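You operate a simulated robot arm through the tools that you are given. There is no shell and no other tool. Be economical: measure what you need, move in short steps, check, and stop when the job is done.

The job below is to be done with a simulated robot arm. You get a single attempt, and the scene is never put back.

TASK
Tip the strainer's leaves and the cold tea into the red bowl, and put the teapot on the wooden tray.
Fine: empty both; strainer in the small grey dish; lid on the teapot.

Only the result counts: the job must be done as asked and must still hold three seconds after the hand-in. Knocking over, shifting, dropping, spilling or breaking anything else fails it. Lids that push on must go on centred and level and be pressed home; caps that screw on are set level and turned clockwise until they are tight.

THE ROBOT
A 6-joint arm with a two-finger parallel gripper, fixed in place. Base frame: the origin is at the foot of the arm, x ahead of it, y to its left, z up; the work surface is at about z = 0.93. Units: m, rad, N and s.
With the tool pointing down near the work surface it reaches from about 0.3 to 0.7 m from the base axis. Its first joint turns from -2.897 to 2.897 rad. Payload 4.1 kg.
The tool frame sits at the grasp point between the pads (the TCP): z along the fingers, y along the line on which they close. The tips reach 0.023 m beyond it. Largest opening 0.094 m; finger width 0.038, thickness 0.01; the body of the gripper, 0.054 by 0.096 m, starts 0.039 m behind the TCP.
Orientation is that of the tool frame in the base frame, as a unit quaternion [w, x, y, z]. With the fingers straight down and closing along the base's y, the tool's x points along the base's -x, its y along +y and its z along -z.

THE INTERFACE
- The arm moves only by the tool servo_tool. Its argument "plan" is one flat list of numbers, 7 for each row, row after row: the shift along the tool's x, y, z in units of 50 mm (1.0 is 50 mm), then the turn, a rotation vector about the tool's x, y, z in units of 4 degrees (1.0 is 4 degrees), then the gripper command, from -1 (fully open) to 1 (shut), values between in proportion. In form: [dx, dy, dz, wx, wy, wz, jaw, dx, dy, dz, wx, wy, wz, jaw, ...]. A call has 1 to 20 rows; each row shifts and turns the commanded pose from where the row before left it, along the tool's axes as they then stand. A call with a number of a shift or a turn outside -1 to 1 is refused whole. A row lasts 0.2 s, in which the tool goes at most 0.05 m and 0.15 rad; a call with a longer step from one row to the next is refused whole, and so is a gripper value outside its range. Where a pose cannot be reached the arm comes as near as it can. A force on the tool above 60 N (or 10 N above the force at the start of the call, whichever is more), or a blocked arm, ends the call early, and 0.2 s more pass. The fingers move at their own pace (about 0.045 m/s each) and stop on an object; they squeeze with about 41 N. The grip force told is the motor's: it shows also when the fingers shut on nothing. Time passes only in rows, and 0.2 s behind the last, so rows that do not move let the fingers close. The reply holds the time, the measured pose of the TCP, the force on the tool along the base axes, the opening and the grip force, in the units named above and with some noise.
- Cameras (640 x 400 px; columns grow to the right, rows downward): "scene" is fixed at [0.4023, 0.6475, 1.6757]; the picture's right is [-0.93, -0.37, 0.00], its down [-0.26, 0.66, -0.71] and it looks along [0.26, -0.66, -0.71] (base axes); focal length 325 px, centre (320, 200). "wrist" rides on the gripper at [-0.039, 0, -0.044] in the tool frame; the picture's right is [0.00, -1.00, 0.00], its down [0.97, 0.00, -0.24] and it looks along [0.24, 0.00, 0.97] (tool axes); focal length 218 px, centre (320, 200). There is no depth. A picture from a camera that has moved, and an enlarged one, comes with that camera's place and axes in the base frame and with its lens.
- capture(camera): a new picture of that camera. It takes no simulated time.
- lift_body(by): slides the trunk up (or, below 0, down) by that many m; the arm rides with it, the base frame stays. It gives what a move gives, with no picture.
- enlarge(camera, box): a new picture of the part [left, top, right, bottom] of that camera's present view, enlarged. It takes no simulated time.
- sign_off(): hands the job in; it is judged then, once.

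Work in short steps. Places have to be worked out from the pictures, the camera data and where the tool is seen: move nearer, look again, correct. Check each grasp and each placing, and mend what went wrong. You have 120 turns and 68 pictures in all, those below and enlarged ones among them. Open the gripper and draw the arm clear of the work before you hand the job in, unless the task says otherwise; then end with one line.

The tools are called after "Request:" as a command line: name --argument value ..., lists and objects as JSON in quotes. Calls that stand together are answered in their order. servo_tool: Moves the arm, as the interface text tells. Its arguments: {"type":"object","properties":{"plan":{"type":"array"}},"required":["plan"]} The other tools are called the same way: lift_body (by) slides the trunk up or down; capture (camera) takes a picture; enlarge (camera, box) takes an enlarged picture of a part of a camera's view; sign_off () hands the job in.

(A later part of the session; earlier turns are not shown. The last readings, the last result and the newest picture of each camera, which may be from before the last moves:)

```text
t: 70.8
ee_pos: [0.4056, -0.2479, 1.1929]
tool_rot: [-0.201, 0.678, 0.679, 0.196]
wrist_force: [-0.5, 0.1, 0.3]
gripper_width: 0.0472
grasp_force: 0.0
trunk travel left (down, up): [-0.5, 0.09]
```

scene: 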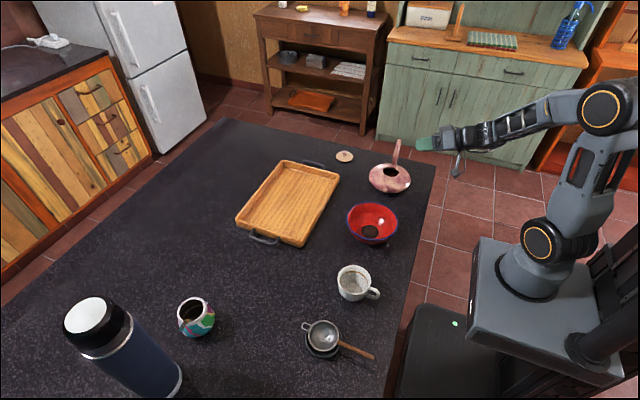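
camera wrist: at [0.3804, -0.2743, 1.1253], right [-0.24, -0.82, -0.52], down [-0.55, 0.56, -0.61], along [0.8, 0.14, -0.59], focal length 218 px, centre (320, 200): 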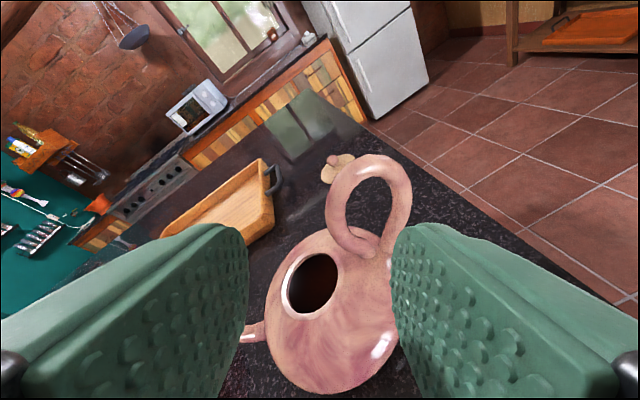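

Orientation reached. I rehearse the pour end-posture in the air over the bowl, which means turning about tool -y.

Request:
servo_tool --plan '[0.757, 0.241, 0.394, 0, 0, 0, 0, 0.757, 0.241, 0.394, 0, 0, 0, 0, 0.757, 0.241, 0.394, 0, 0, 0, 0, 0.757, 0.241, 0.394, 0, 0, 0, 0, 0.757, 0.241, 0.394, 0, 0, 0, 0, 0.757, 0.241, 0.394, 0, 0, 0, 0, 0.757, 0.241, 0.394, 0, 0, 0, 0, 0, 0, 0, 0, -1, 0, 0, 0, 0, 0, 0, -1, 0, 0, 0, 0, 0, 0, -1, 0, 0, 0, 0, 0, 0, -1, 0, 0, 0, 0, 0, 0, -1, 0, 0, 0, 0, 0, 0, -1, 0, 0, 0, 0, 0, 0, -1, 0, 0, 0, 0, 0, 0, -1, 0, 0, 0, 0, 0, 0, -1, 0, 0, 0, 0, 0, 0, -1, 0, 0, 0, 0, 0, 0, -1, 0, 0, 0, 0, 0, 0, -1, 0, 0, 0, 0, 0, 0, -1, 0, 0]'

Request:
servo_tool --plan '[0, 0, 0, 0, -1, 0, 0, 0, 0, 0, 0, -1, 0, 0, 0, 0, 0, 0, -1, 0, 0, 0, 0, 0, 0, -1, 0, 0, 0, 0, 0, 0, -1, 0, 0, 0, 0, 0, 0, -1, 0, 0, 0, 0, 0, 0, -1, 0, 0, 0, 0, 0, 0, -1, 0, 0, 0, 0, 0, 0, -1, 0, 0, 0, 0, 0, 0, -1, 0, 0, 0, 0, 0, 0, -1, 0, 0, 0, 0, 0, 0, -1, 0, 0, 0, 0, 0, 0, -1, 0, 0, 0, 0, 0, 0, -1, 0, 0, 0, 0, 0, 0, -1, 0, 0, 0, 0, 0, 0, -1, 0, 0, 0, 0, 0, 0, -1, 0, 0]'

```text
t: 75.0
ee_pos: [0.4874, 0.048, 1.2216]
tool_rot: [0.119, 0.695, 0.699, -0.12]
wrist_force: [-0.1, -0.5, -0.5]
gripper_width: 0.0469
grasp_force: 0.1
trunk travel left (down, up): [-0.5, 0.09]
```

```text
t: 78.6
ee_pos: [0.4877, 0.0508, 1.221]
tool_rot: [0.488, 0.51, 0.513, -0.489]
wrist_force: [0.8, -0.8, 0.0]
gripper_width: 0.0467
grasp_force: 0.1
trunk travel left (down, up): [-0.5, 0.09]
```

The 120° end-posture is reachable. I roll back and go to the pregrasp 10 cm above the ring along its lean.

Request:
servo_tool --plan '[0, 0, 0, 0, 1, 0, 0, 0, 0, 0, 0, 1, 0, 0, 0, 0, 0, 0, 1, 0, 0, 0, 0, 0, 0, 1, 0, 0, 0, 0, 0, 0, 1, 0, 0, 0, 0, 0, 0, 1, 0, 0, 0, 0, 0, 0, 1, 0, 0, 0, 0, 0, 0, 1, 0, 0, 0, 0, 0, 0, 1, 0, 0, 0, 0, 0, 0, 1, 0, 0, 0, 0, 0, 0, 1, 0, 0, 0, 0, 0, 0, 1, 0, 0, 0, 0, 0, 0, 1, 0, 0, 0, 0, 0, 0, 1, 0, 0, 0, 0, 0, 0, 1, 0, 0, 0, 0, 0, 0, 1, 0, 0, 0, 0, 0, 0, 1, 0, 0, 0, 0, 0, 0, 1, 0, 0, 0, 0, 0, 0, 1, 0, 0, 0, 0, 0, 0, 1, 0, 0]'

Request:
servo_tool --plan '[0, 0, 0, 0, 1, 0, 0, 0, 0, 0, 0, 1, 0, 0, 0, 0, 0, 0, 1, 0, 0, 0, 0, 0, 0, 1, 0, 0, 0, 0, 0, 0, 1, 0, 0, 0, 0, 0, 0, 1, 0, 0, 0, 0, 0, 0, 1, 0, 0, 0, 0, 0, 0, 1, 0, 0, 0, 0, 0, 0, 1, 0, 0, 0, 0, 0, 0, 1, 0, 0, -0.862, 0.007, -0.237, 0, 0, 0, 0, -0.862, 0.007, -0.237, 0, 0, 0, 0, -0.862, 0.007, -0.237, 0, 0, 0, 0, -0.862, 0.007, -0.237, 0, 0, 0, 0, -0.862, 0.007, -0.237, 0, 0, 0, 0, -0.862, 0.007, -0.237, 0, 0, 0, 0, -0.862, 0.007, -0.237, 0, 0, 0, 0, -0.862, 0.007, -0.237, 0, 0, 0, 0, -0.862, 0.007, -0.237, 0, 0, 0, 0]'

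Request:
capture --camera "wrist"

Request:
enlarge --camera "scene" --box '[336, 100, 464, 200]'

```text
t: 82.8
ee_pos: [0.4873, 0.0498, 1.2214]
tool_rot: [0.043, 0.705, 0.706, -0.046]
wrist_force: [-0.3, -0.5, 0.0]
gripper_width: 0.0471
grasp_force: 0.0
trunk travel left (down, up): [-0.5, 0.09]
```

```text
t: 86.8
ee_pos: [0.492, -0.3369, 1.1042]
tool_rot: [-0.2, 0.678, 0.679, 0.197]
wrist_force: [0.7, 0.0, 0.1]
gripper_width: 0.0471
grasp_force: 0.1
trunk travel left (down, up): [-0.5, 0.09]
```

```text
36 pictures are left
camera wrist: at [0.492, -0.3932, 1.1195], right [-1.0, 0.0, 0.0], down [0.0, 0.69, 0.73], along [0.0, 0.73, -0.69], focal length 218 px, centre (320, 200)
```

wrist: 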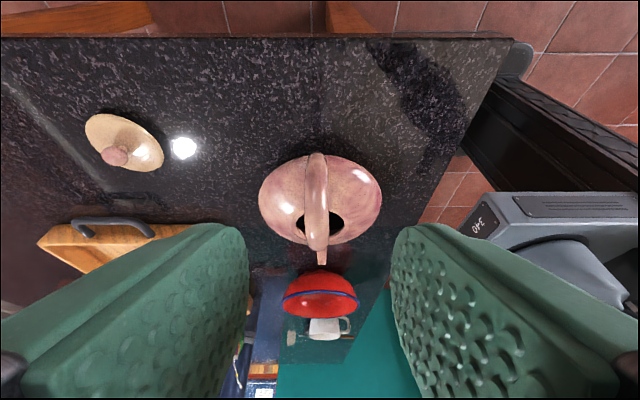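

```text
4.00 times, centred on (400, 150) of scene
camera zoom: at [0.4023, 0.6475, 1.6757], right [-0.93, -0.37, 0.0], down [-0.26, 0.66, -0.71], along [0.26, -0.66, -0.71], focal length 1300 px, centre (0, 400)
```

zoom: 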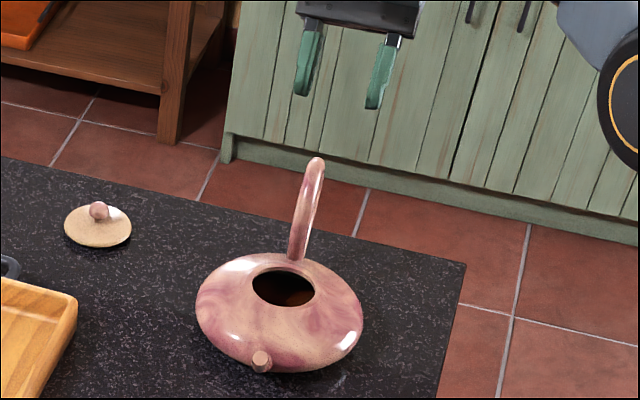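

The ring is lined up between the fingers. I advance 10.4 cm to the ring's centre.

Request:
servo_tool --plan '[0, 0, 0.6, 0, 0, 0, 0, 0, 0, 0.6, 0, 0, 0, 0, 0, 0, 0.5, 0, 0, 0, 0, 0, 0, 0.38, 0, 0, 0, 0, 0, 0, 0, 0, 0, 0, 0]'

Request:
capture --camera "wrist"

Request:
enlarge --camera "scene" --box '[336, 100, 464, 200]'

```text
t: 88.0
ee_pos: [0.4893, -0.2794, 1.0127]
tool_rot: [-0.2, 0.678, 0.679, 0.198]
wrist_force: [-0.5, -0.3, 0.6]
gripper_width: 0.0471
grasp_force: 0.1
trunk travel left (down, up): [-0.5, 0.09]
```

```text
34 pictures are left
camera wrist: at [0.49, -0.3356, 1.0294], right [-1.0, 0.0, 0.0], down [0.0, 0.69, 0.73], along [0.0, 0.73, -0.69], focal length 218 px, centre (320, 200)
```

wrist: 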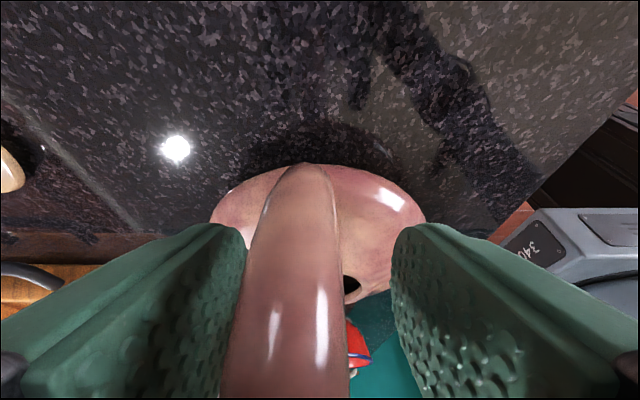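

```text
4.00 times, centred on (400, 150) of scene
camera zoom: at [0.4023, 0.6475, 1.6757], right [-0.93, -0.37, 0.0], down [-0.26, 0.66, -0.71], along [0.26, -0.66, -0.71], focal length 1300 px, centre (0, 400)
```

zoom: 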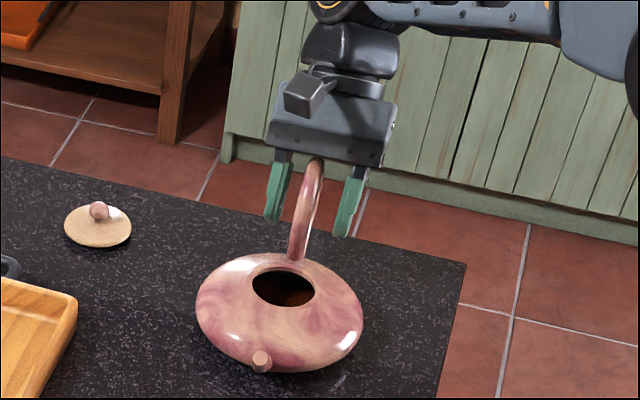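

The ring is about 5 mm to +x of the centre plane. I shift and then close.

Request:
servo_tool --plan '[0, 0.09, 0, 0, 0, 0, 0, 0, 0, 0, 0, 0, 0, 0]'

Request:
capture --camera "wrist"

```text
t: 88.6
ee_pos: [0.4947, -0.2792, 1.0136]
tool_rot: [-0.2, 0.678, 0.679, 0.198]
wrist_force: [1.1, 0.3, 0.5]
gripper_width: 0.0471
grasp_force: 0.0
trunk travel left (down, up): [-0.5, 0.09]
```

```text
32 pictures are left
camera wrist: at [0.4958, -0.3358, 1.0293], right [-1.0, 0.0, 0.0], down [0.0, 0.69, 0.73], along [0.0, 0.73, -0.69], focal length 218 px, centre (320, 200)
```

wrist: 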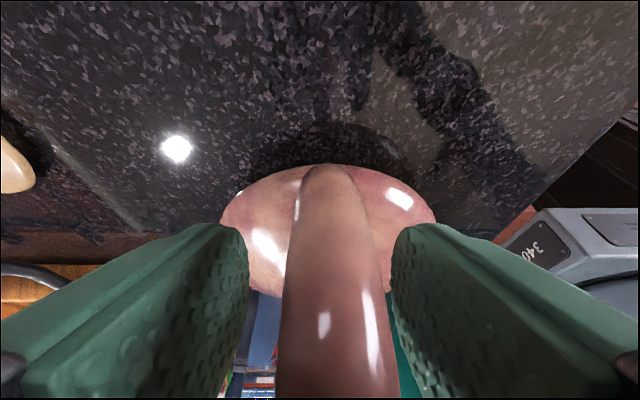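

Slight overshoot, so I shift back 2.5 mm and close.

Request:
servo_tool --plan '[0, -0.05, 0, 0, 0, 0, 0, 0, 0, 0, 0, 0, 0, 0, 0, 0, 0, 0, 0, 0, 1, 0, 0, 0, 0, 0, 0, 1, 0, 0, 0, 0, 0, 0, 1, 0, 0, 0, 0, 0, 0, 1, 0, 0, 0, 0, 0, 0, 1]'

Request:
enlarge --camera "scene" --box '[336, 120, 464, 200]'

```text
t: 90.2
ee_pos: [0.493, -0.2792, 1.0133]
tool_rot: [-0.199, 0.679, 0.679, 0.198]
wrist_force: [-1.8, -0.4, -0.2]
gripper_width: 0.0141
grasp_force: 41.2
trunk travel left (down, up): [-0.5, 0.09]
```

```text
5.00 times, centred on (400, 160) of scene
camera zoom: at [0.4023, 0.6475, 1.6757], right [-0.93, -0.37, 0.0], down [-0.26, 0.66, -0.71], along [0.26, -0.66, -0.71], focal length 1624 px, centre (-80, 400)
```

zoom: 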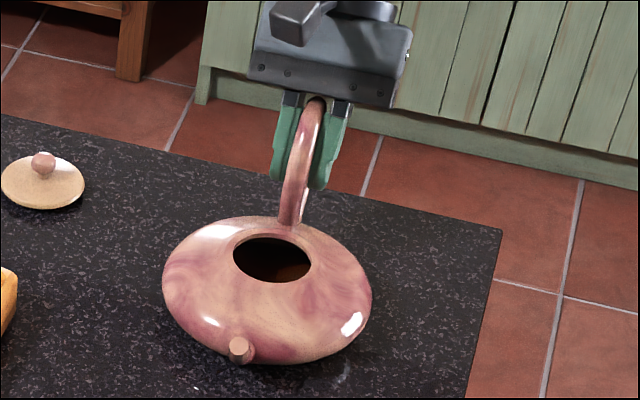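

Firm grip on the ring at 14 mm. I lift straight up slowly, 8 cm.

Request:
servo_tool --plan '[0.054, 0, -0.084, 0, 0, 0, 1, 0.108, 0, -0.168, 0, 0, 0, 1, 0.162, 0, -0.252, 0, 0, 0, 1, 0.162, 0, -0.252, 0, 0, 0, 1, 0.162, 0, -0.252, 0, 0, 0, 1, 0.108, 0, -0.168, 0, 0, 0, 1, 0.108, 0, -0.168, 0, 0, 0, 1, 0, 0, 0, 0, 0, 0, 1]'

Request:
enlarge --camera "scene" --box '[320, 100, 480, 250]'

```text
t: 92.0
ee_pos: [0.4946, -0.2789, 1.0929]
tool_rot: [-0.2, 0.679, 0.678, 0.198]
wrist_force: [-0.6, 0.3, -4.8]
gripper_width: 0.0144
grasp_force: 41.0
trunk travel left (down, up): [-0.5, 0.09]
```

```text
2.67 times, centred on (400, 175) of scene
camera zoom: at [0.4023, 0.6475, 1.6757], right [-0.93, -0.37, 0.0], down [-0.26, 0.66, -0.71], along [0.26, -0.66, -0.71], focal length 866 px, centre (107, 267)
```

zoom: 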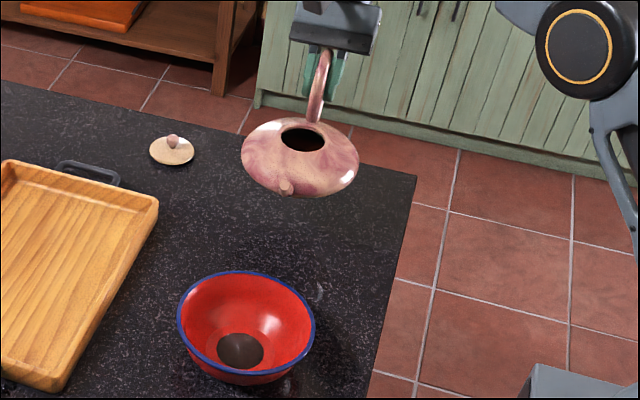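

The pot is held level, weighing about 4.8 N. I move it slowly so the spout tip is over the bowl.

Request:
servo_tool --plan '[0.1, 0.003, 0.08, 0, 0, 0, 1, 0.2, 0.006, 0.16, 0, 0, 0, 1, 0.25, 0.006, 0.2, 0, 0, 0, 1, 0.25, 0.006, 0.2, 0, 0, 0, 1, 0.25, 0.006, 0.2, 0, 0, 0, 1, 0.25, 0.006, 0.2, 0, 0, 0, 1, 0.25, 0.006, 0.2, 0, 0, 0, 1, 0.2, 0.006, 0.16, 0, 0, 0, 1, 0.18, 0.006, 0.14, 0, 0, 0, 1, 0.1, 0, 0.07, 0, 0, 0, 1, 0, 0, 0, 0, 0, 0, 1]'

Request:
enlarge --camera "scene" --box '[310, 130, 470, 255]'

```text
t: 94.4
ee_pos: [0.4965, -0.1484, 1.08]
tool_rot: [-0.2, 0.679, 0.678, 0.198]
wrist_force: [-0.2, 0.2, -6.4]
gripper_width: 0.0141
grasp_force: 41.4
trunk travel left (down, up): [-0.5, 0.09]
```

```text
3.20 times, centred on (390, 192) of scene
camera zoom: at [0.4023, 0.6475, 1.6757], right [-0.93, -0.37, 0.0], down [-0.26, 0.66, -0.71], along [0.26, -0.66, -0.71], focal length 1040 px, centre (96, 224)
```

zoom: 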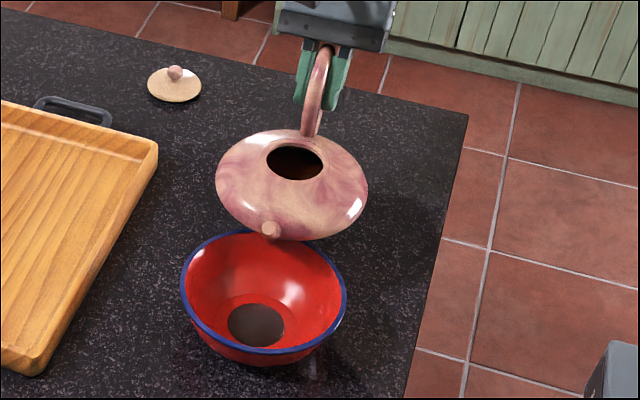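

The spout tip is at about (0.493, 0.013), inside the bowl's rim. I begin pouring, pivoting about the spout tip: 32° first.

Request:
servo_tool --plan '[0.167, 0, -0.1556, 0, -1, 0, 1, 0.167, 0, -0.1556, 0, -1, 0, 1, 0.167, 0, -0.1556, 0, -1, 0, 1, 0.167, 0, -0.1556, 0, -1, 0, 1, 0.167, 0, -0.1556, 0, -1, 0, 1, 0.167, 0, -0.1556, 0, -1, 0, 1, 0.167, 0, -0.1556, 0, -1, 0, 1, 0.167, 0, -0.1556, 0, -1, 0, 1, 0, 0, 0, 0, 0, 0, 1]'

Request:
enlarge --camera "scene" --box '[310, 130, 470, 255]'

```text
t: 96.4
ee_pos: [0.4975, -0.1064, 1.161]
tool_rot: [-0.005, 0.707, 0.708, 0.003]
wrist_force: [-0.2, 0.8, -6.0]
gripper_width: 0.0142
grasp_force: 40.8
trunk travel left (down, up): [-0.5, 0.09]
```

```text
3.20 times, centred on (390, 192) of scene
camera zoom: at [0.4023, 0.6475, 1.6757], right [-0.93, -0.37, 0.0], down [-0.26, 0.66, -0.71], along [0.26, -0.66, -0.71], focal length 1040 px, centre (96, 224)
```

zoom: 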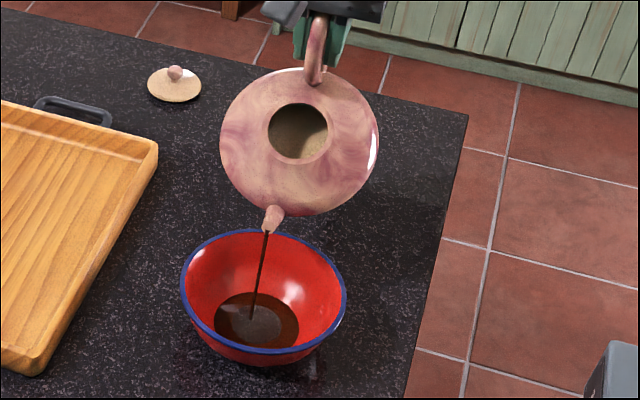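

Tea is streaming from the spout into the bowl. I continue slowly, another 28°, with pauses.

Request:
servo_tool --plan '[0, 0, 0, 0, 0, 0, 1, 0, 0, 0, 0, 0, 0, 1, 0, 0, 0, 0, 0, 0, 1, 0.167, 0, -0.1556, 0, -1, 0, 1, 0.167, 0, -0.1556, 0, -1, 0, 1, 0, 0, 0, 0, 0, 0, 1, 0.167, 0, -0.1556, 0, -1, 0, 1, 0.167, 0, -0.1556, 0, -1, 0, 1, 0, 0, 0, 0, 0, 0, 1, 0.167, 0, -0.1556, 0, -1, 0, 1, 0.167, 0, -0.1556, 0, -1, 0, 1, 0, 0, 0, 0, 0, 0, 1, 0.167, 0, -0.1556, 0, -1, 0, 1, 0, 0, 0, 0, 0, 0, 1, 0, 0, 0, 0, 0, 0, 1]'

Request:
enlarge --camera "scene" --box '[310, 130, 470, 255]'

```text
t: 99.6
ee_pos: [0.4977, -0.0379, 1.2013]
tool_rot: [0.166, 0.686, 0.688, -0.169]
wrist_force: [0.5, 0.1, -5.2]
gripper_width: 0.0139
grasp_force: 40.6
trunk travel left (down, up): [-0.5, 0.09]
```

```text
3.20 times, centred on (390, 192) of scene
camera zoom: at [0.4023, 0.6475, 1.6757], right [-0.93, -0.37, 0.0], down [-0.26, 0.66, -0.71], along [0.26, -0.66, -0.71], focal length 1040 px, centre (96, 224)
```

zoom: 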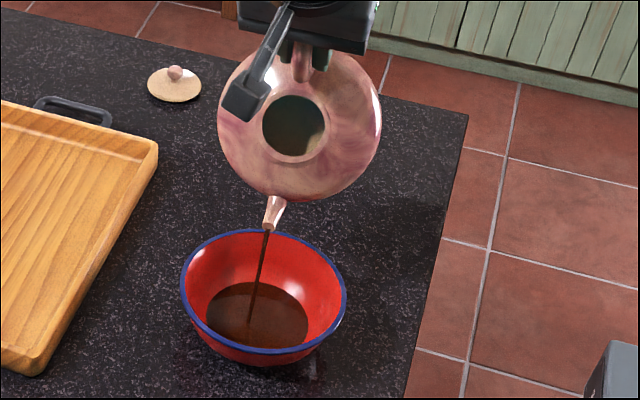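

Still flowing cleanly. I go on to 100° with pauses.

Request:
servo_tool --plan '[0, 0, 0, 0, 0, 0, 1, 0, 0, 0, 0, 0, 0, 1, 0, 0, 0, 0, 0, 0, 1, 0.167, 0, -0.1556, 0, -1, 0, 1, 0, 0, 0, 0, 0, 0, 1, 0.167, 0, -0.1556, 0, -1, 0, 1, 0, 0, 0, 0, 0, 0, 1, 0.167, 0, -0.1556, 0, -1, 0, 1, 0, 0, 0, 0, 0, 0, 1, 0.167, 0, -0.1556, 0, -1, 0, 1, 0, 0, 0, 0, 0, 0, 1, 0.167, 0, -0.1556, 0, -1, 0, 1, 0, 0, 0, 0, 0, 0, 1, 0, 0, 0, 0, 0, 0, 1]'

Request:
servo_tool --plan '[0.167, 0, -0.1556, 0, -1, 0, 1, 0, 0, 0, 0, 0, 0, 1, 0.167, 0, -0.1556, 0, -1, 0, 1, 0, 0, 0, 0, 0, 0, 1, 0.167, 0, -0.1556, 0, -1, 0, 1, 0, 0, 0, 0, 0, 0, 1, 0.167, 0, -0.1556, 0, -1, 0, 1, 0, 0, 0, 0, 0, 0, 1, 0.167, 0, -0.1556, 0, -1, 0, 1, 0, 0, 0, 0, 0, 0, 1, 0, 0, 0, 0, 0, 0, 1]'

Request:
enlarge --camera "scene" --box '[310, 130, 470, 255]'

```text
t: 102.6
ee_pos: [0.4957, 0.0168, 1.2109]
tool_rot: [0.284, 0.646, 0.649, -0.285]
wrist_force: [0.1, -0.8, -3.6]
gripper_width: 0.014
grasp_force: 41.1
trunk travel left (down, up): [-0.5, 0.09]
```

```text
t: 105.0
ee_pos: [0.4969, 0.0722, 1.1971]
tool_rot: [0.391, 0.588, 0.589, -0.394]
wrist_force: [-1.2, -0.1, -4.6]
gripper_width: 0.014
grasp_force: 40.5
trunk travel left (down, up): [-0.5, 0.09]
```

```text
3.20 times, centred on (390, 192) of scene
camera zoom: at [0.4023, 0.6475, 1.6757], right [-0.93, -0.37, 0.0], down [-0.26, 0.66, -0.71], along [0.26, -0.66, -0.71], focal length 1040 px, centre (96, 224)
```

zoom: 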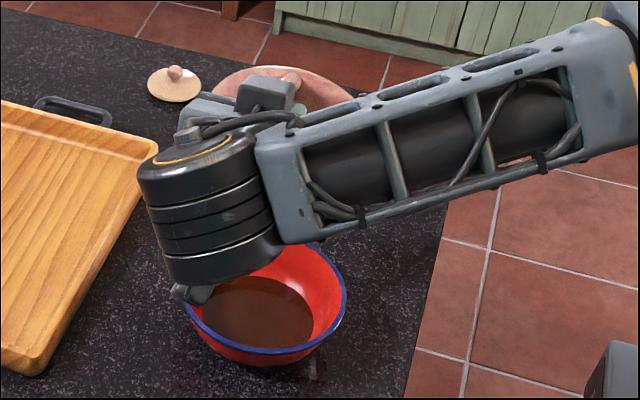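

The stream is now hidden by the arm. I tip 12° further, hold for a while, and then check on the way back.

Request:
servo_tool --plan '[0.167, 0, -0.1556, 0, -1, 0, 1, 0, 0, 0, 0, 0, 0, 1, 0.167, 0, -0.1556, 0, -1, 0, 1, 0, 0, 0, 0, 0, 0, 1, 0.167, 0, -0.1556, 0, -1, 0, 1, 0, 0, 0, 0, 0, 0, 1, 0, 0, 0, 0, 0, 0, 1, 0, 0, 0, 0, 0, 0, 1, 0, 0, 0, 0, 0, 0, 1, 0, 0, 0, 0, 0, 0, 1, 0, 0, 0, 0, 0, 0, 1, 0, 0, 0, 0, 0, 0, 1, 0, 0, 0, 0, 0, 0, 1, 0, 0, 0, 0, 0, 0, 1, 0, 0, 0, 0, 0, 0, 1, 0, 0, 0, 0, 0, 0, 1]'

Request:
enlarge --camera "scene" --box '[310, 130, 470, 255]'

Request:
servo_tool --plan '[-0.167, 0, 0.1556, 0, 1, 0, 1, -0.167, 0, 0.1556, 0, 1, 0, 1, -0.167, 0, 0.1556, 0, 1, 0, 1, -0.167, 0, 0.1556, 0, 1, 0, 1, -0.167, 0, 0.1556, 0, 1, 0, 1, -0.167, 0, 0.1556, 0, 1, 0, 1, -0.167, 0, 0.1556, 0, 1, 0, 1, -0.167, 0, 0.1556, 0, 1, 0, 1, -0.167, 0, 0.1556, 0, 1, 0, 1, -0.167, 0, 0.1556, 0, 1, 0, 1, 0, 0, 0, 0, 0, 0, 1]'

Request:
enlarge --camera "scene" --box '[310, 130, 470, 255]'

```text
t: 108.4
ee_pos: [0.4972, 0.1033, 1.1807]
tool_rot: [0.451, 0.542, 0.546, -0.452]
wrist_force: [0.2, 0.0, -3.8]
gripper_width: 0.0138
grasp_force: 41.0
trunk travel left (down, up): [-0.5, 0.09]
```

```text
3.20 times, centred on (390, 192) of scene
camera zoom: at [0.4023, 0.6475, 1.6757], right [-0.93, -0.37, 0.0], down [-0.26, 0.66, -0.71], along [0.26, -0.66, -0.71], focal length 1040 px, centre (96, 224)
```

zoom: 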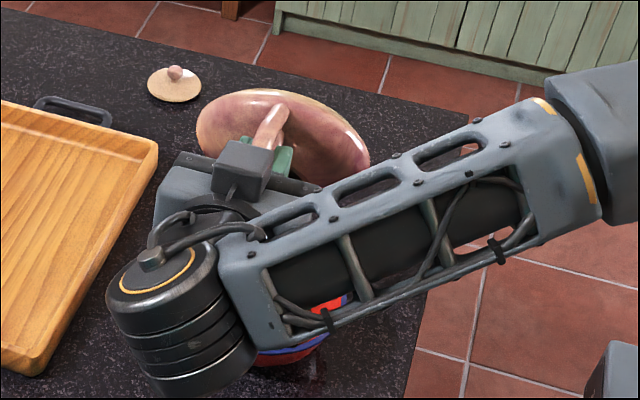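

```text
t: 110.8
ee_pos: [0.497, -0.006, 1.2157]
tool_rot: [0.237, 0.665, 0.667, -0.239]
wrist_force: [-0.4, 1.1, -5.2]
gripper_width: 0.0143
grasp_force: 41.2
trunk travel left (down, up): [-0.5, 0.09]
```

```text
3.20 times, centred on (390, 192) of scene
camera zoom: at [0.4023, 0.6475, 1.6757], right [-0.93, -0.37, 0.0], down [-0.26, 0.66, -0.71], along [0.26, -0.66, -0.71], focal length 1040 px, centre (96, 224)
```

zoom: 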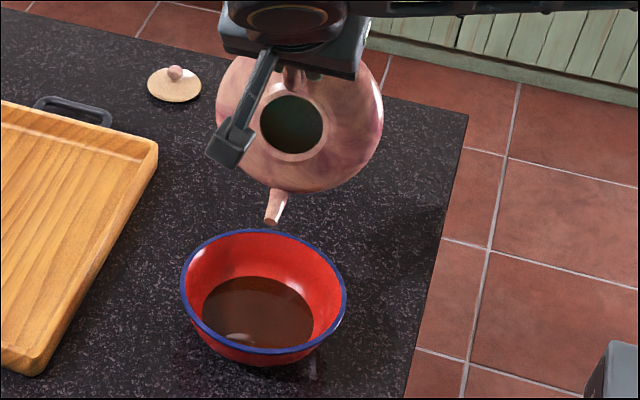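

No more stream at 72°. I'll look into the opening.

Request:
enlarge --camera "scene" --box '[365, 145, 405, 190]'

```text
8.89 times, centred on (385, 168) of scene
camera zoom: at [0.4023, 0.6475, 1.6757], right [-0.93, -0.37, 0.0], down [-0.26, 0.66, -0.71], along [0.26, -0.66, -0.71], focal length 2888 px, centre (-258, 489)
```

zoom: 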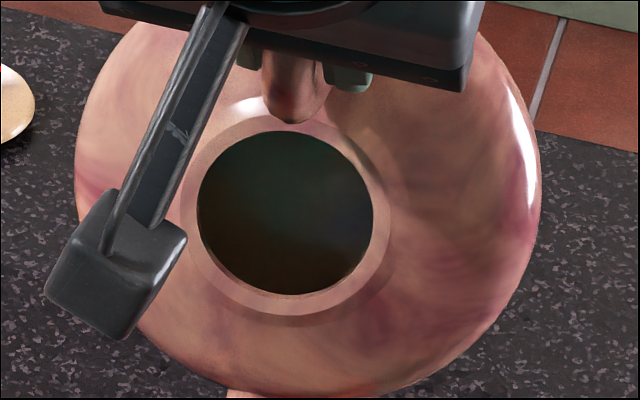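

It looks drained. I roll back to upright, still pivoting over the bowl.

Request:
servo_tool --plan '[-0.167, 0, 0.1556, 0, 1, 0, 1, -0.167, 0, 0.1556, 0, 1, 0, 1, -0.167, 0, 0.1556, 0, 1, 0, 1, -0.167, 0, 0.1556, 0, 1, 0, 1, -0.167, 0, 0.1556, 0, 1, 0, 1, -0.167, 0, 0.1556, 0, 1, 0, 1, -0.167, 0, 0.1556, 0, 1, 0, 1, -0.167, 0, 0.1556, 0, 1, 0, 1, -0.167, 0, 0.1556, 0, 1, 0, 1, -0.167, 0, 0.1556, 0, 1, 0, 1, -0.167, 0, 0.1556, 0, 1, 0, 1, -0.167, 0, 0.1556, 0, 1, 0, 1, -0.167, 0, 0.1556, 0, 1, 0, 1, -0.167, 0, 0.1556, 0, 1, 0, 1, -0.167, 0, 0.1556, 0, 1, 0, 1, -0.167, 0, 0.1556, 0, 1, 0, 1, -0.167, 0, 0.1556, 0, 1, 0, 1, -0.167, 0, 0.1556, 0, 1, 0, 1, 0, 0, 0, 0, 0, 0, 1]'

Request:
enlarge --camera "scene" --box '[346, 140, 426, 190]'

```text
t: 114.8
ee_pos: [0.4959, -0.1573, 1.0986]
tool_rot: [-0.2, 0.679, 0.678, 0.197]
wrist_force: [-0.5, 0.1, -4.3]
gripper_width: 0.0141
grasp_force: 41.1
trunk travel left (down, up): [-0.5, 0.09]
```

```text
8.00 times, centred on (386, 165) of scene
camera zoom: at [0.4023, 0.6475, 1.6757], right [-0.93, -0.37, 0.0], down [-0.26, 0.66, -0.71], along [0.26, -0.66, -0.71], focal length 2599 px, centre (-208, 480)
```

zoom: 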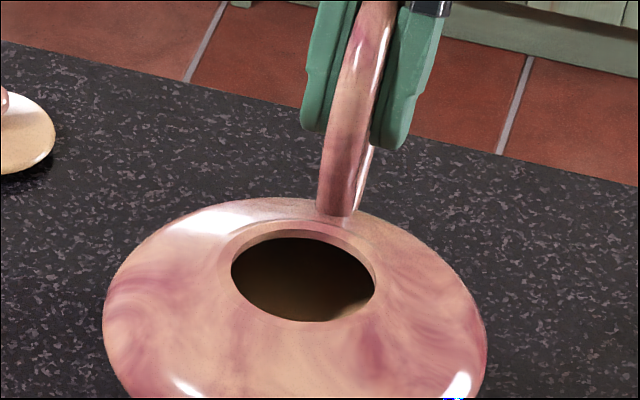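

The pot's interior is now dry. I set it back at its old spot so I can fit the lid there with good reach, then carry both to the tray. First I move over and lower most of the way.

Request:
servo_tool --plan '[-0.3, -0.006, -0.18, 0, 0, 0, 1, -0.45, -0.006, -0.268, 0, 0, 0, 1, -0.45, -0.006, -0.268, 0, 0, 0, 1, -0.45, -0.006, -0.268, 0, 0, 0, 1, -0.44, -0.006, -0.262, 0, 0, 0, 1, -0.216, 0, 0.336, 0, 0, 0, 1, -0.216, 0, 0.336, 0, 0, 0, 1, -0.216, 0, 0.336, 0, 0, 0, 1, -0.108, 0, 0.168, 0, 0, 0, 1, 0, 0, 0, 0, 0, 0, 1]'

```text
t: 117.0
ee_pos: [0.4944, -0.2779, 1.025]
tool_rot: [-0.201, 0.678, 0.679, 0.197]
wrist_force: [0.1, -0.1, -4.0]
gripper_width: 0.0141
grasp_force: 41.4
trunk travel left (down, up): [-0.5, 0.09]
```

I'm at z = 1.025, and contact is expected at about 1.013. I lower the last bit in 3–4 mm steps.

Request:
servo_tool --plan '[-0.0432, 0, 0.0673, 0, 0, 0, 1, -0.0432, 0, 0.0673, 0, 0, 0, 1, -0.0216, 0, 0.0336, 0, 0, 0, 1, 0, 0, 0, 0, 0, 0, 1]'

Request:
servo_tool --plan '[-0.0216, 0, 0.0336, 0, 0, 0, 1, 0, 0, 0, 0, 0, 0, 1]'

```text
t: 118.0
ee_pos: [0.4952, -0.2764, 1.0151]
tool_rot: [-0.201, 0.678, 0.679, 0.197]
wrist_force: [0.2, -0.1, -4.3]
gripper_width: 0.0141
grasp_force: 41.0
trunk travel left (down, up): [-0.5, 0.09]
```

```text
t: 118.6
ee_pos: [0.4949, -0.2773, 1.0144]
tool_rot: [-0.199, 0.679, 0.679, 0.198]
wrist_force: [1.3, 0.3, 4.1]
gripper_width: 0.0141
grasp_force: 41.1
trunk travel left (down, up): [-0.5, 0.09]
```

The table now carries it (force turned to +4 N). I open and back out along the ring's lean.

Request:
servo_tool --plan '[0, 0, 0, 0, 0, 0, 0.5, 0, 0, 0, 0, 0, 0, 0.2, 0, 0, 0, 0, 0, 0, 0, 0, 0, 0, 0, 0, 0, 0, 0, 0, 0, 0, 0, 0, 0, 0, 0, -0.3, 0, 0, 0, 0, 0, 0, -0.7, 0, 0, 0, 0, 0, 0, -0.9, 0, 0, 0, 0, 0, 0, -0.9, 0, 0, 0, 0]'

Request:
enlarge --camera "scene" --box '[310, 120, 470, 250]'

```text
t: 120.6
ee_pos: [0.4868, -0.3421, 1.1223]
tool_rot: [-0.199, 0.679, 0.678, 0.198]
wrist_force: [0.1, 0.9, -0.1]
gripper_width: 0.0471
grasp_force: 0.1
out of reach, approached as far as the arm can: row 9
trunk travel left (down, up): [-0.5, 0.09]
```

```text
3.08 times, centred on (390, 185) of scene
camera zoom: at [0.4023, 0.6475, 1.6757], right [-0.93, -0.37, 0.0], down [-0.26, 0.66, -0.71], along [0.26, -0.66, -0.71], focal length 1000 px, centre (105, 246)
```

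zoom: 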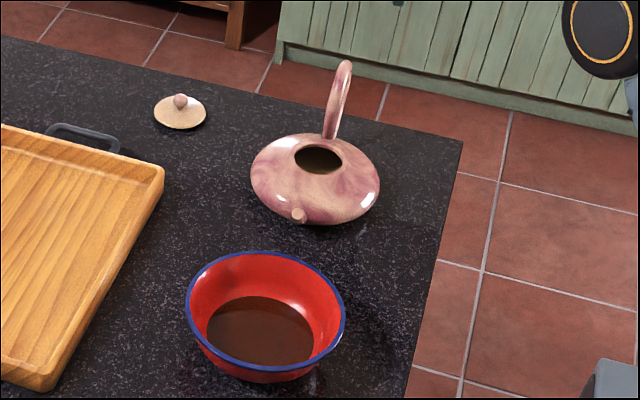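

The pot stands upright and empty. The lid's knob measures (0.674, -0.281) with z ≈ 0.955. I rise and reorient to pointing down with a 12° outward lean, closing sideways.

Request:
servo_tool --plan '[0.85, 0, -0.09, 0, 0, 0, 0, 0.85, 0, -0.09, 0, 0, 0, 0, 0.85, 0, -0.09, 0, 0, 0, 0, 0, 0, 0, 0.155, -0.492, -0.848, 0, 0, 0, 0, 0.155, -0.492, -0.848, 0, 0, 0, 0, 0.155, -0.492, -0.848, 0, 0, 0, 0, 0.155, -0.492, -0.848, 0, 0, 0, 0, 0.155, -0.492, -0.848, 0, 0, 0, 0, 0.155, -0.492, -0.848, 0, 0, 0, 0, 0.155, -0.492, -0.848, 0, 0, 0, 0, 0.155, -0.492, -0.848, 0, 0, 0, 0, 0.155, -0.492, -0.848, 0, 0, 0, 0, 0.155, -0.492, -0.848, 0, 0, 0, 0, 0.155, -0.492, -0.848, 0, 0, 0, 0, 0.155, -0.492, -0.848, 0, 0, 0, 0, 0.155, -0.492, -0.848, 0, 0, 0, 0, 0.155, -0.492, -0.848, 0, 0, 0, 0, 0.155, -0.492, -0.848, 0, 0, 0, 0, 0.155, -0.492, -0.848, 0, 0, 0, 0, 0.155, -0.492, -0.848, 0]'

Request:
servo_tool --plan '[0, 0, 0, 0.155, -0.492, -0.848, 0, 0, 0, 0, 0.155, -0.492, -0.848, 0, 0, 0, 0, 0.155, -0.492, -0.848, 0]'

```text
t: 124.8
ee_pos: [0.4883, -0.2437, 1.2049]
tool_rot: [0.057, 0.279, 0.959, 0.013]
wrist_force: [0.5, 0.3, 0.2]
gripper_width: 0.047
grasp_force: 0.1
trunk travel left (down, up): [-0.5, 0.09]
```

```text
t: 125.6
ee_pos: [0.4877, -0.2429, 1.2041]
tool_rot: [0.101, 0.193, 0.976, -0.022]
wrist_force: [-0.2, -0.2, -0.8]
gripper_width: 0.047
grasp_force: 0.1
trunk travel left (down, up): [-0.5, 0.09]
```

Orientation is good. I move to 10 cm above the knob.

Request:
servo_tool --plan '[-0.538, 0.146, 0.658, 0, 0, 0, 0, -0.538, 0.146, 0.658, 0, 0, 0, 0, -0.538, 0.146, 0.658, 0, 0, 0, 0, -0.538, 0.146, 0.658, 0, 0, 0, 0, -0.538, 0.146, 0.658, 0, 0, 0, 0, 0, 0, 0, 0, 0, 0, 0]'

Request:
capture --camera "wrist"

```text
t: 127.0
ee_pos: [0.654, -0.2727, 1.0727]
tool_rot: [0.101, 0.194, 0.976, -0.022]
wrist_force: [-0.3, 0.3, -0.7]
gripper_width: 0.047
grasp_force: 0.1
trunk travel left (down, up): [-0.5, 0.09]
```

```text
20 pictures are left
camera wrist: at [0.6818, -0.2834, 1.1238], right [-0.38, -0.92, 0.0], down [-0.92, 0.38, 0.04], along [-0.03, 0.01, -1.0], focal length 218 px, centre (320, 200)
```

wrist: 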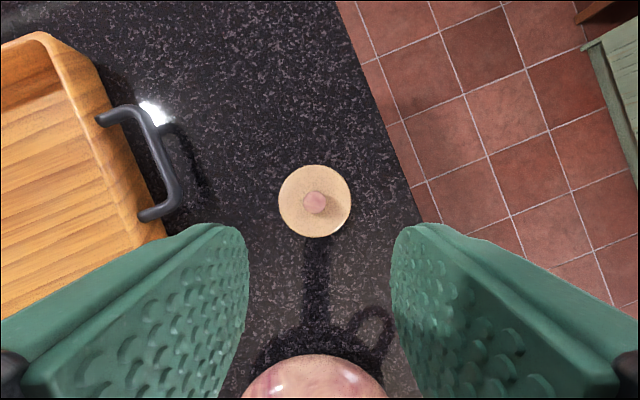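

The knob is at (0.677, -0.278), z ≈ 0.957. I descend so the fingertips straddle the knob just above the lid.

Request:
servo_tool --plan '[0.028, 0.08, 0.5, 0, 0, 0, 0, 0, 0, 0.5, 0, 0, 0, 0, 0, 0, 0.5, 0, 0, 0, 0, 0, 0, 0.36, 0, 0, 0, 0, 0, 0, 0.14, 0, 0, 0, 0, 0, 0, 0, 0, 0, 0, 0]'

Request:
enlarge --camera "scene" --box '[312, 130, 376, 170]'

Request:
capture --camera "wrist"

```text
t: 128.4
ee_pos: [0.6747, -0.2801, 0.9721]
tool_rot: [0.101, 0.194, 0.975, -0.021]
wrist_force: [0.4, -0.3, 0.0]
gripper_width: 0.0472
grasp_force: 0.0
trunk travel left (down, up): [-0.5, 0.09]
```

```text
10.00 times, centred on (344, 150) of scene
camera zoom: at [0.4023, 0.6475, 1.6757], right [-0.93, -0.37, 0.0], down [-0.26, 0.66, -0.71], along [0.26, -0.66, -0.71], focal length 3249 px, centre (80, 700)
```

zoom: 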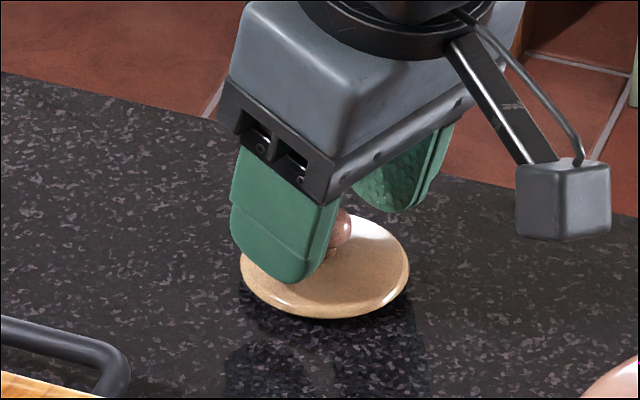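

```text
18 pictures are left
camera wrist: at [0.7016, -0.2902, 1.0235], right [-0.38, -0.92, 0.0], down [-0.92, 0.38, 0.04], along [-0.03, 0.01, -1.0], focal length 218 px, centre (320, 200)
```

wrist: 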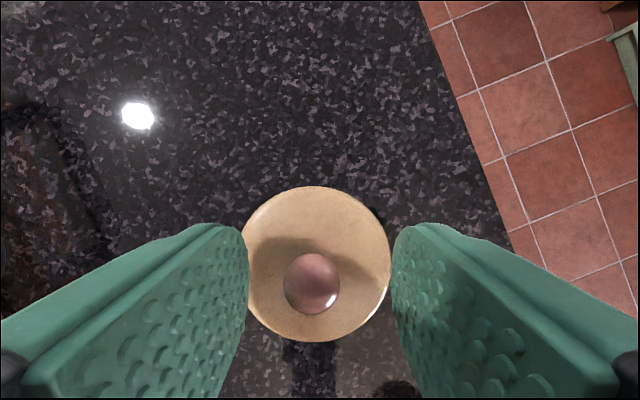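

The knob is 3 mm to +y of centre. I shift and close on it.

Request:
servo_tool --plan '[0, 0.066, 0, 0, 0, 0, 0, 0, 0, 0, 0, 0, 0, 0, 0, 0, 0, 0, 0, 0, 0.5, 0, 0, 0, 0, 0, 0, 1, 0, 0, 0, 0, 0, 0, 1, 0, 0, 0, 0, 0, 0, 1, 0, 0, 0, 0, 0, 0, 1]'

Request:
enlarge --camera "scene" --box '[312, 130, 376, 170]'

```text
t: 130.0
ee_pos: [0.6764, -0.2768, 0.9715]
tool_rot: [0.101, 0.195, 0.975, -0.022]
wrist_force: [0.5, 0.6, 0.4]
gripper_width: 0.0169
grasp_force: 40.7
trunk travel left (down, up): [-0.5, 0.09]
```

```text
10.00 times, centred on (344, 150) of scene
camera zoom: at [0.4023, 0.6475, 1.6757], right [-0.93, -0.37, 0.0], down [-0.26, 0.66, -0.71], along [0.26, -0.66, -0.71], focal length 3249 px, centre (80, 700)
```

zoom: 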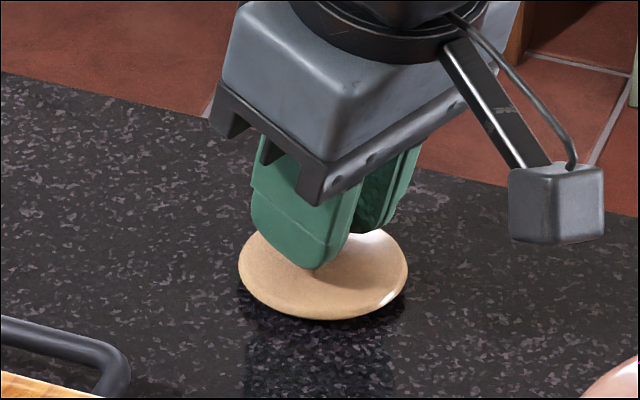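

Knob held at 16.9 mm. I lift 13 cm and check that the lid hangs level.

Request:
servo_tool --plan '[-0.0416, 0, -0.196, 0, 0, 0, 1, -0.125, 0, -0.588, 0, 0, 0, 1, -0.125, 0, -0.588, 0, 0, 0, 1, -0.125, 0, -0.588, 0, 0, 0, 1, -0.125, 0, -0.588, 0, 0, 0, 1, 0, 0, 0, 0, 0, 0, 1]'

Request:
enlarge --camera "scene" --box '[304, 90, 400, 150]'

```text
t: 131.4
ee_pos: [0.6613, -0.269, 1.0879]
tool_rot: [0.102, 0.194, 0.976, -0.022]
wrist_force: [-0.7, 0.1, -0.7]
gripper_width: 0.017
grasp_force: 41.0
out of reach, approached as far as the arm can: row 4, 5
trunk travel left (down, up): [-0.5, 0.09]
```

```text
6.67 times, centred on (352, 120) of scene
camera zoom: at [0.4023, 0.6475, 1.6757], right [-0.93, -0.37, 0.0], down [-0.26, 0.66, -0.71], along [0.26, -0.66, -0.71], focal length 2166 px, centre (107, 733)
```

zoom: 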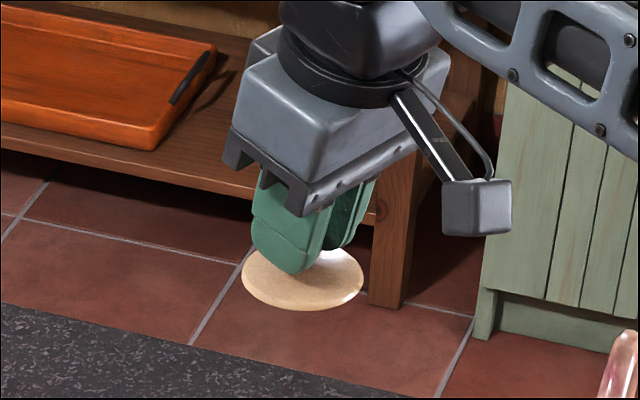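

The lid hangs level. I carry it to above the pot's opening at about (0.491, -0.20), hovering high enough to clear the ring handle.

Request:
servo_tool --plan '[0.585, -0.005, -0.188, 0, 0, 0, 1, 0.585, -0.005, -0.188, 0, 0, 0, 1, 0.585, -0.005, -0.188, 0, 0, 0, 1, 0.585, -0.005, -0.188, 0, 0, 0, 1, 0.585, -0.005, -0.188, 0, 0, 0, 1, 0.585, -0.005, -0.188, 0, 0, 0, 1, 0, 0, 0, 0, 0, 0, 1]'

Request:
capture --camera "wrist"

Request:
enlarge --camera "scene" --box '[344, 120, 440, 200]'

```text
t: 133.0
ee_pos: [0.4898, -0.1996, 1.1077]
tool_rot: [0.101, 0.194, 0.975, -0.022]
wrist_force: [0.4, 0.2, -1.2]
gripper_width: 0.0169
grasp_force: 40.7
trunk travel left (down, up): [-0.5, 0.09]
```

```text
15 pictures are left
camera wrist: at [0.518, -0.2102, 1.1587], right [-0.38, -0.92, 0.0], down [-0.92, 0.38, 0.04], along [-0.03, 0.01, -1.0], focal length 218 px, centre (320, 200)
```

wrist: 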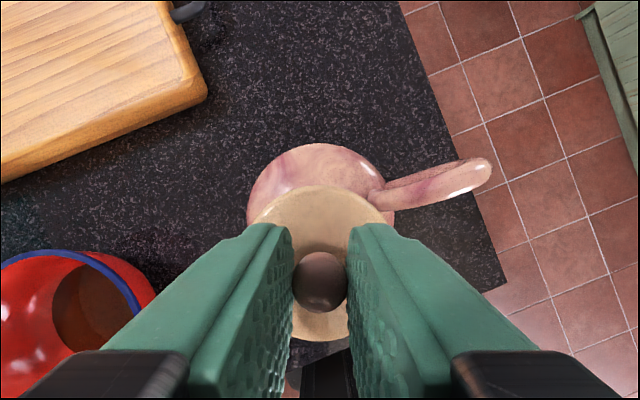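

```text
5.00 times, centred on (392, 160) of scene
camera zoom: at [0.4023, 0.6475, 1.6757], right [-0.93, -0.37, 0.0], down [-0.26, 0.66, -0.71], along [0.26, -0.66, -0.71], focal length 1624 px, centre (-40, 400)
```

zoom: 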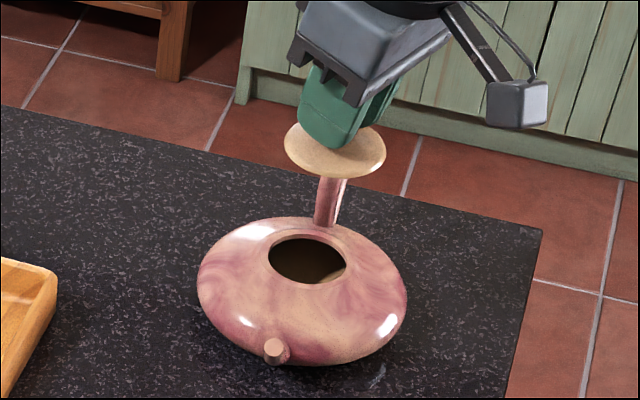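

Comparing views, the lid should shift about +3.5 mm in x and -2 mm in y. I apply that and lower until the lid is about 1 cm above the rim, then compare again at nearly the same height.

Request:
servo_tool --plan '[0.049, -0.003, 0.328, 0, 0, 0, 1, 0.049, -0.003, 0.328, 0, 0, 0, 1, 0.049, -0.003, 0.328, 0, 0, 0, 1, 0.049, -0.003, 0.328, 0, 0, 0, 1, 0, 0, 0, 0, 0, 0, 1]'

Request:
enlarge --camera "scene" --box '[358, 145, 422, 195]'

```text
t: 134.2
ee_pos: [0.4935, -0.2019, 1.0394]
tool_rot: [0.102, 0.194, 0.975, -0.022]
wrist_force: [0.4, -0.2, -0.4]
gripper_width: 0.0167
grasp_force: 41.7
trunk travel left (down, up): [-0.5, 0.09]
```

```text
8.00 times, centred on (390, 170) of scene
camera zoom: at [0.4023, 0.6475, 1.6757], right [-0.93, -0.37, 0.0], down [-0.26, 0.66, -0.71], along [0.26, -0.66, -0.71], focal length 2599 px, centre (-240, 440)
```

zoom: 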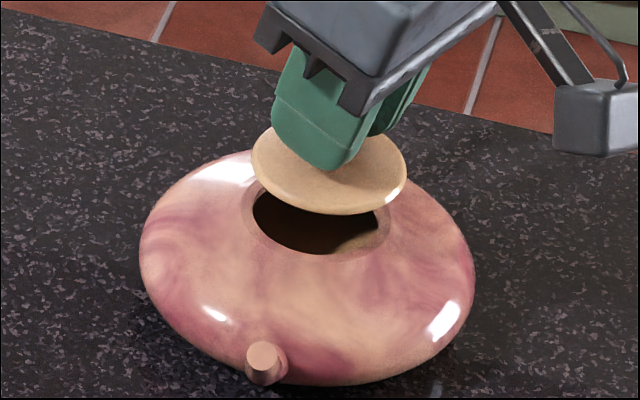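

Height and y are ambiguous in the scene view. I back the lid up and toward the base by 6 cm so the wrist camera looks straight down on the opening.

Request:
servo_tool --plan '[0, 0, -0.4, 0, 0, 0, 1, 0.503, 0, -0.316, 0, 0, 0, 1, 0.503, 0, -0.316, 0, 0, 0, 1, 0, 0, 0, 0, 0, 0, 1]'

Request:
capture --camera "wrist"

```text
t: 135.2
ee_pos: [0.4382, -0.1771, 1.0777]
tool_rot: [0.101, 0.194, 0.976, -0.021]
wrist_force: [-0.2, 0.1, -0.4]
gripper_width: 0.0168
grasp_force: 40.6
trunk travel left (down, up): [-0.5, 0.09]
```

```text
12 pictures are left
camera wrist: at [0.4657, -0.1877, 1.1303], right [-0.38, -0.92, 0.0], down [-0.92, 0.38, 0.04], along [-0.03, 0.01, -1.0], focal length 218 px, centre (320, 200)
```

wrist: 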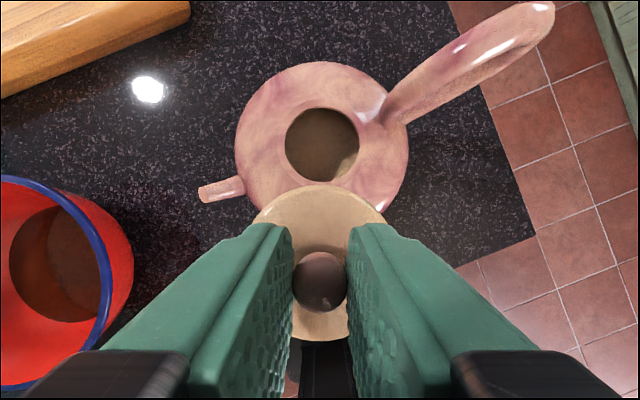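

The opening measures (0.495, -0.202) and the lid axis is about TCP + (0.001, 0), so the earlier spot was essentially centred. I return to TCP (0.494, -0.2016, 1.040).

Request:
servo_tool --plan '[-0.5, -0.013, 0.3, 0, 0, 0, 1, -0.5, -0.013, 0.3, 0, 0, 0, 1, -0.036, 0, 0.39, 0, 0, 0, 1, 0, 0, 0, 0, 0, 0, 1]'

```text
t: 136.2
ee_pos: [0.4953, -0.2027, 1.0416]
tool_rot: [0.101, 0.194, 0.975, -0.021]
wrist_force: [-0.4, -0.5, -0.5]
gripper_width: 0.0168
grasp_force: 40.8
trunk travel left (down, up): [-0.5, 0.09]
```

Within about 1 mm. I lower slowly with a tiny correction.

Request:
servo_tool --plan '[0.032, 0.01, 0.0783, 0, 0, 0, 1, 0.0166, 0, 0.0783, 0, 0, 0, 1, 0.0083, 0, 0.039, 0, 0, 0, 1, 0, 0, 0, 0, 0, 0, 1]'

Request:
servo_tool --plan '[0.0083, 0, 0.039, 0, 0, 0, 1, 0.0083, 0, 0.039, 0, 0, 0, 1, 0, 0, 0, 0, 0, 0, 1]'

```text
t: 137.2
ee_pos: [0.4949, -0.2028, 1.0314]
tool_rot: [0.101, 0.194, 0.976, -0.021]
wrist_force: [0.1, 0.7, -0.4]
gripper_width: 0.0166
grasp_force: 41.0
trunk travel left (down, up): [-0.5, 0.09]
```

```text
t: 138.0
ee_pos: [0.4941, -0.2017, 1.0278]
tool_rot: [0.1, 0.195, 0.976, -0.022]
wrist_force: [-0.5, -0.2, -1.3]
gripper_width: 0.0167
grasp_force: 41.0
trunk travel left (down, up): [-0.5, 0.09]
```

No contact yet at 1.028. I continue in 2 mm steps.

Request:
servo_tool --plan '[0.0083, 0, 0.039, 0, 0, 0, 1, 0.0083, 0, 0.039, 0, 0, 0, 1, 0, 0, 0, 0, 0, 0, 1]'

Request:
servo_tool --plan '[0.0083, 0, 0.039, 0, 0, 0, 1, 0, 0, 0, 0, 0, 0, 1]'

Request:
enlarge --camera "scene" --box '[358, 145, 422, 195]'

```text
t: 138.8
ee_pos: [0.4958, -0.2042, 1.0262]
tool_rot: [0.101, 0.194, 0.975, -0.023]
wrist_force: [-0.8, -0.5, -0.7]
gripper_width: 0.0169
grasp_force: 40.7
trunk travel left (down, up): [-0.5, 0.09]
```

```text
t: 139.4
ee_pos: [0.4939, -0.2021, 1.0225]
tool_rot: [0.101, 0.194, 0.976, -0.022]
wrist_force: [-0.7, 0.6, 0.0]
gripper_width: 0.0166
grasp_force: 40.5
trunk travel left (down, up): [-0.5, 0.09]
```

```text
8.00 times, centred on (390, 170) of scene
camera zoom: at [0.4023, 0.6475, 1.6757], right [-0.93, -0.37, 0.0], down [-0.26, 0.66, -0.71], along [0.26, -0.66, -0.71], focal length 2599 px, centre (-240, 440)
```

zoom: 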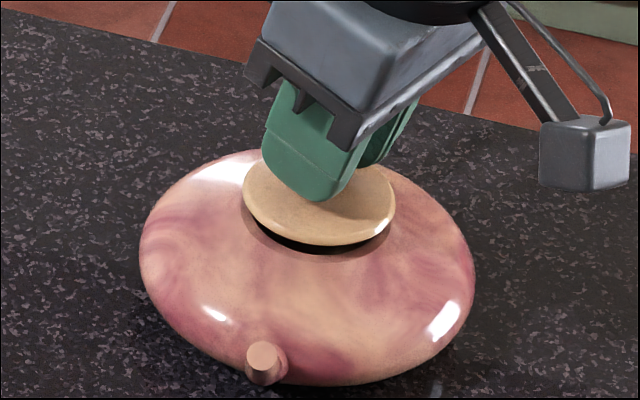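

Centred over the opening, with a few mm of gap left. I continue down.

Request:
servo_tool --plan '[0.0083, 0, 0.039, 0, 0, 0, 1, 0.0083, 0, 0.039, 0, 0, 0, 1, 0, 0, 0, 0, 0, 0, 1]'

Request:
servo_tool --plan '[0.0083, 0, 0.039, 0, 0, 0, 1, 0, 0, 0, 0, 0, 0, 1]'

```text
t: 140.2
ee_pos: [0.4936, -0.2029, 1.0191]
tool_rot: [0.101, 0.194, 0.975, -0.022]
wrist_force: [1.0, -0.6, -0.2]
gripper_width: 0.0168
grasp_force: 40.8
trunk travel left (down, up): [-0.5, 0.09]
```

```text
t: 140.8
ee_pos: [0.4953, -0.2033, 1.018]
tool_rot: [0.102, 0.194, 0.975, -0.022]
wrist_force: [-0.3, 0.3, 0.0]
gripper_width: 0.0167
grasp_force: 41.2
trunk travel left (down, up): [-0.5, 0.09]
```

Request:
servo_tool --plan '[0.0083, 0, 0.039, 0, 0, 0, 1, 0, 0, 0, 0, 0, 0, 1]'

Request:
servo_tool --plan '[0.0083, 0, 0.039, 0, 0, 0, 1, 0, 0, 0, 0, 0, 0, 1]'

```text
t: 141.4
ee_pos: [0.4953, -0.2019, 1.0139]
tool_rot: [0.101, 0.194, 0.976, -0.023]
wrist_force: [0.6, -0.4, 1.4]
gripper_width: 0.0167
grasp_force: 41.1
trunk travel left (down, up): [-0.5, 0.09]
```

```text
t: 142.0
ee_pos: [0.495, -0.2032, 1.0154]
tool_rot: [0.103, 0.194, 0.975, -0.022]
wrist_force: [4.0, -1.8, 17.1]
gripper_width: 0.0167
grasp_force: 40.4
trunk travel left (down, up): [-0.5, 0.09]
```

Contact at about 1.015 with 17 N. I check how the lid sits.

Request:
enlarge --camera "scene" --box '[358, 145, 422, 195]'

```text
8.00 times, centred on (390, 170) of scene
camera zoom: at [0.4023, 0.6475, 1.6757], right [-0.93, -0.37, 0.0], down [-0.26, 0.66, -0.71], along [0.26, -0.66, -0.71], focal length 2599 px, centre (-240, 440)
```

zoom: 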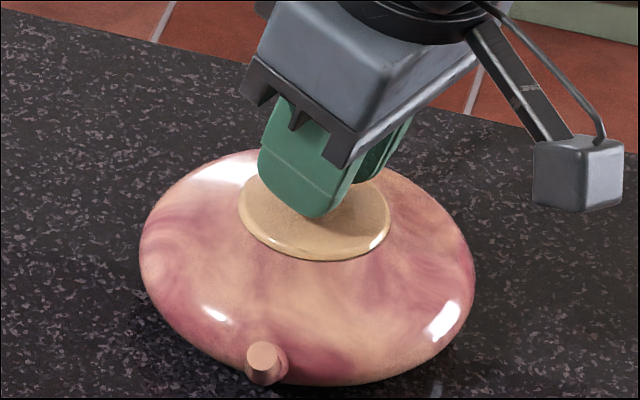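

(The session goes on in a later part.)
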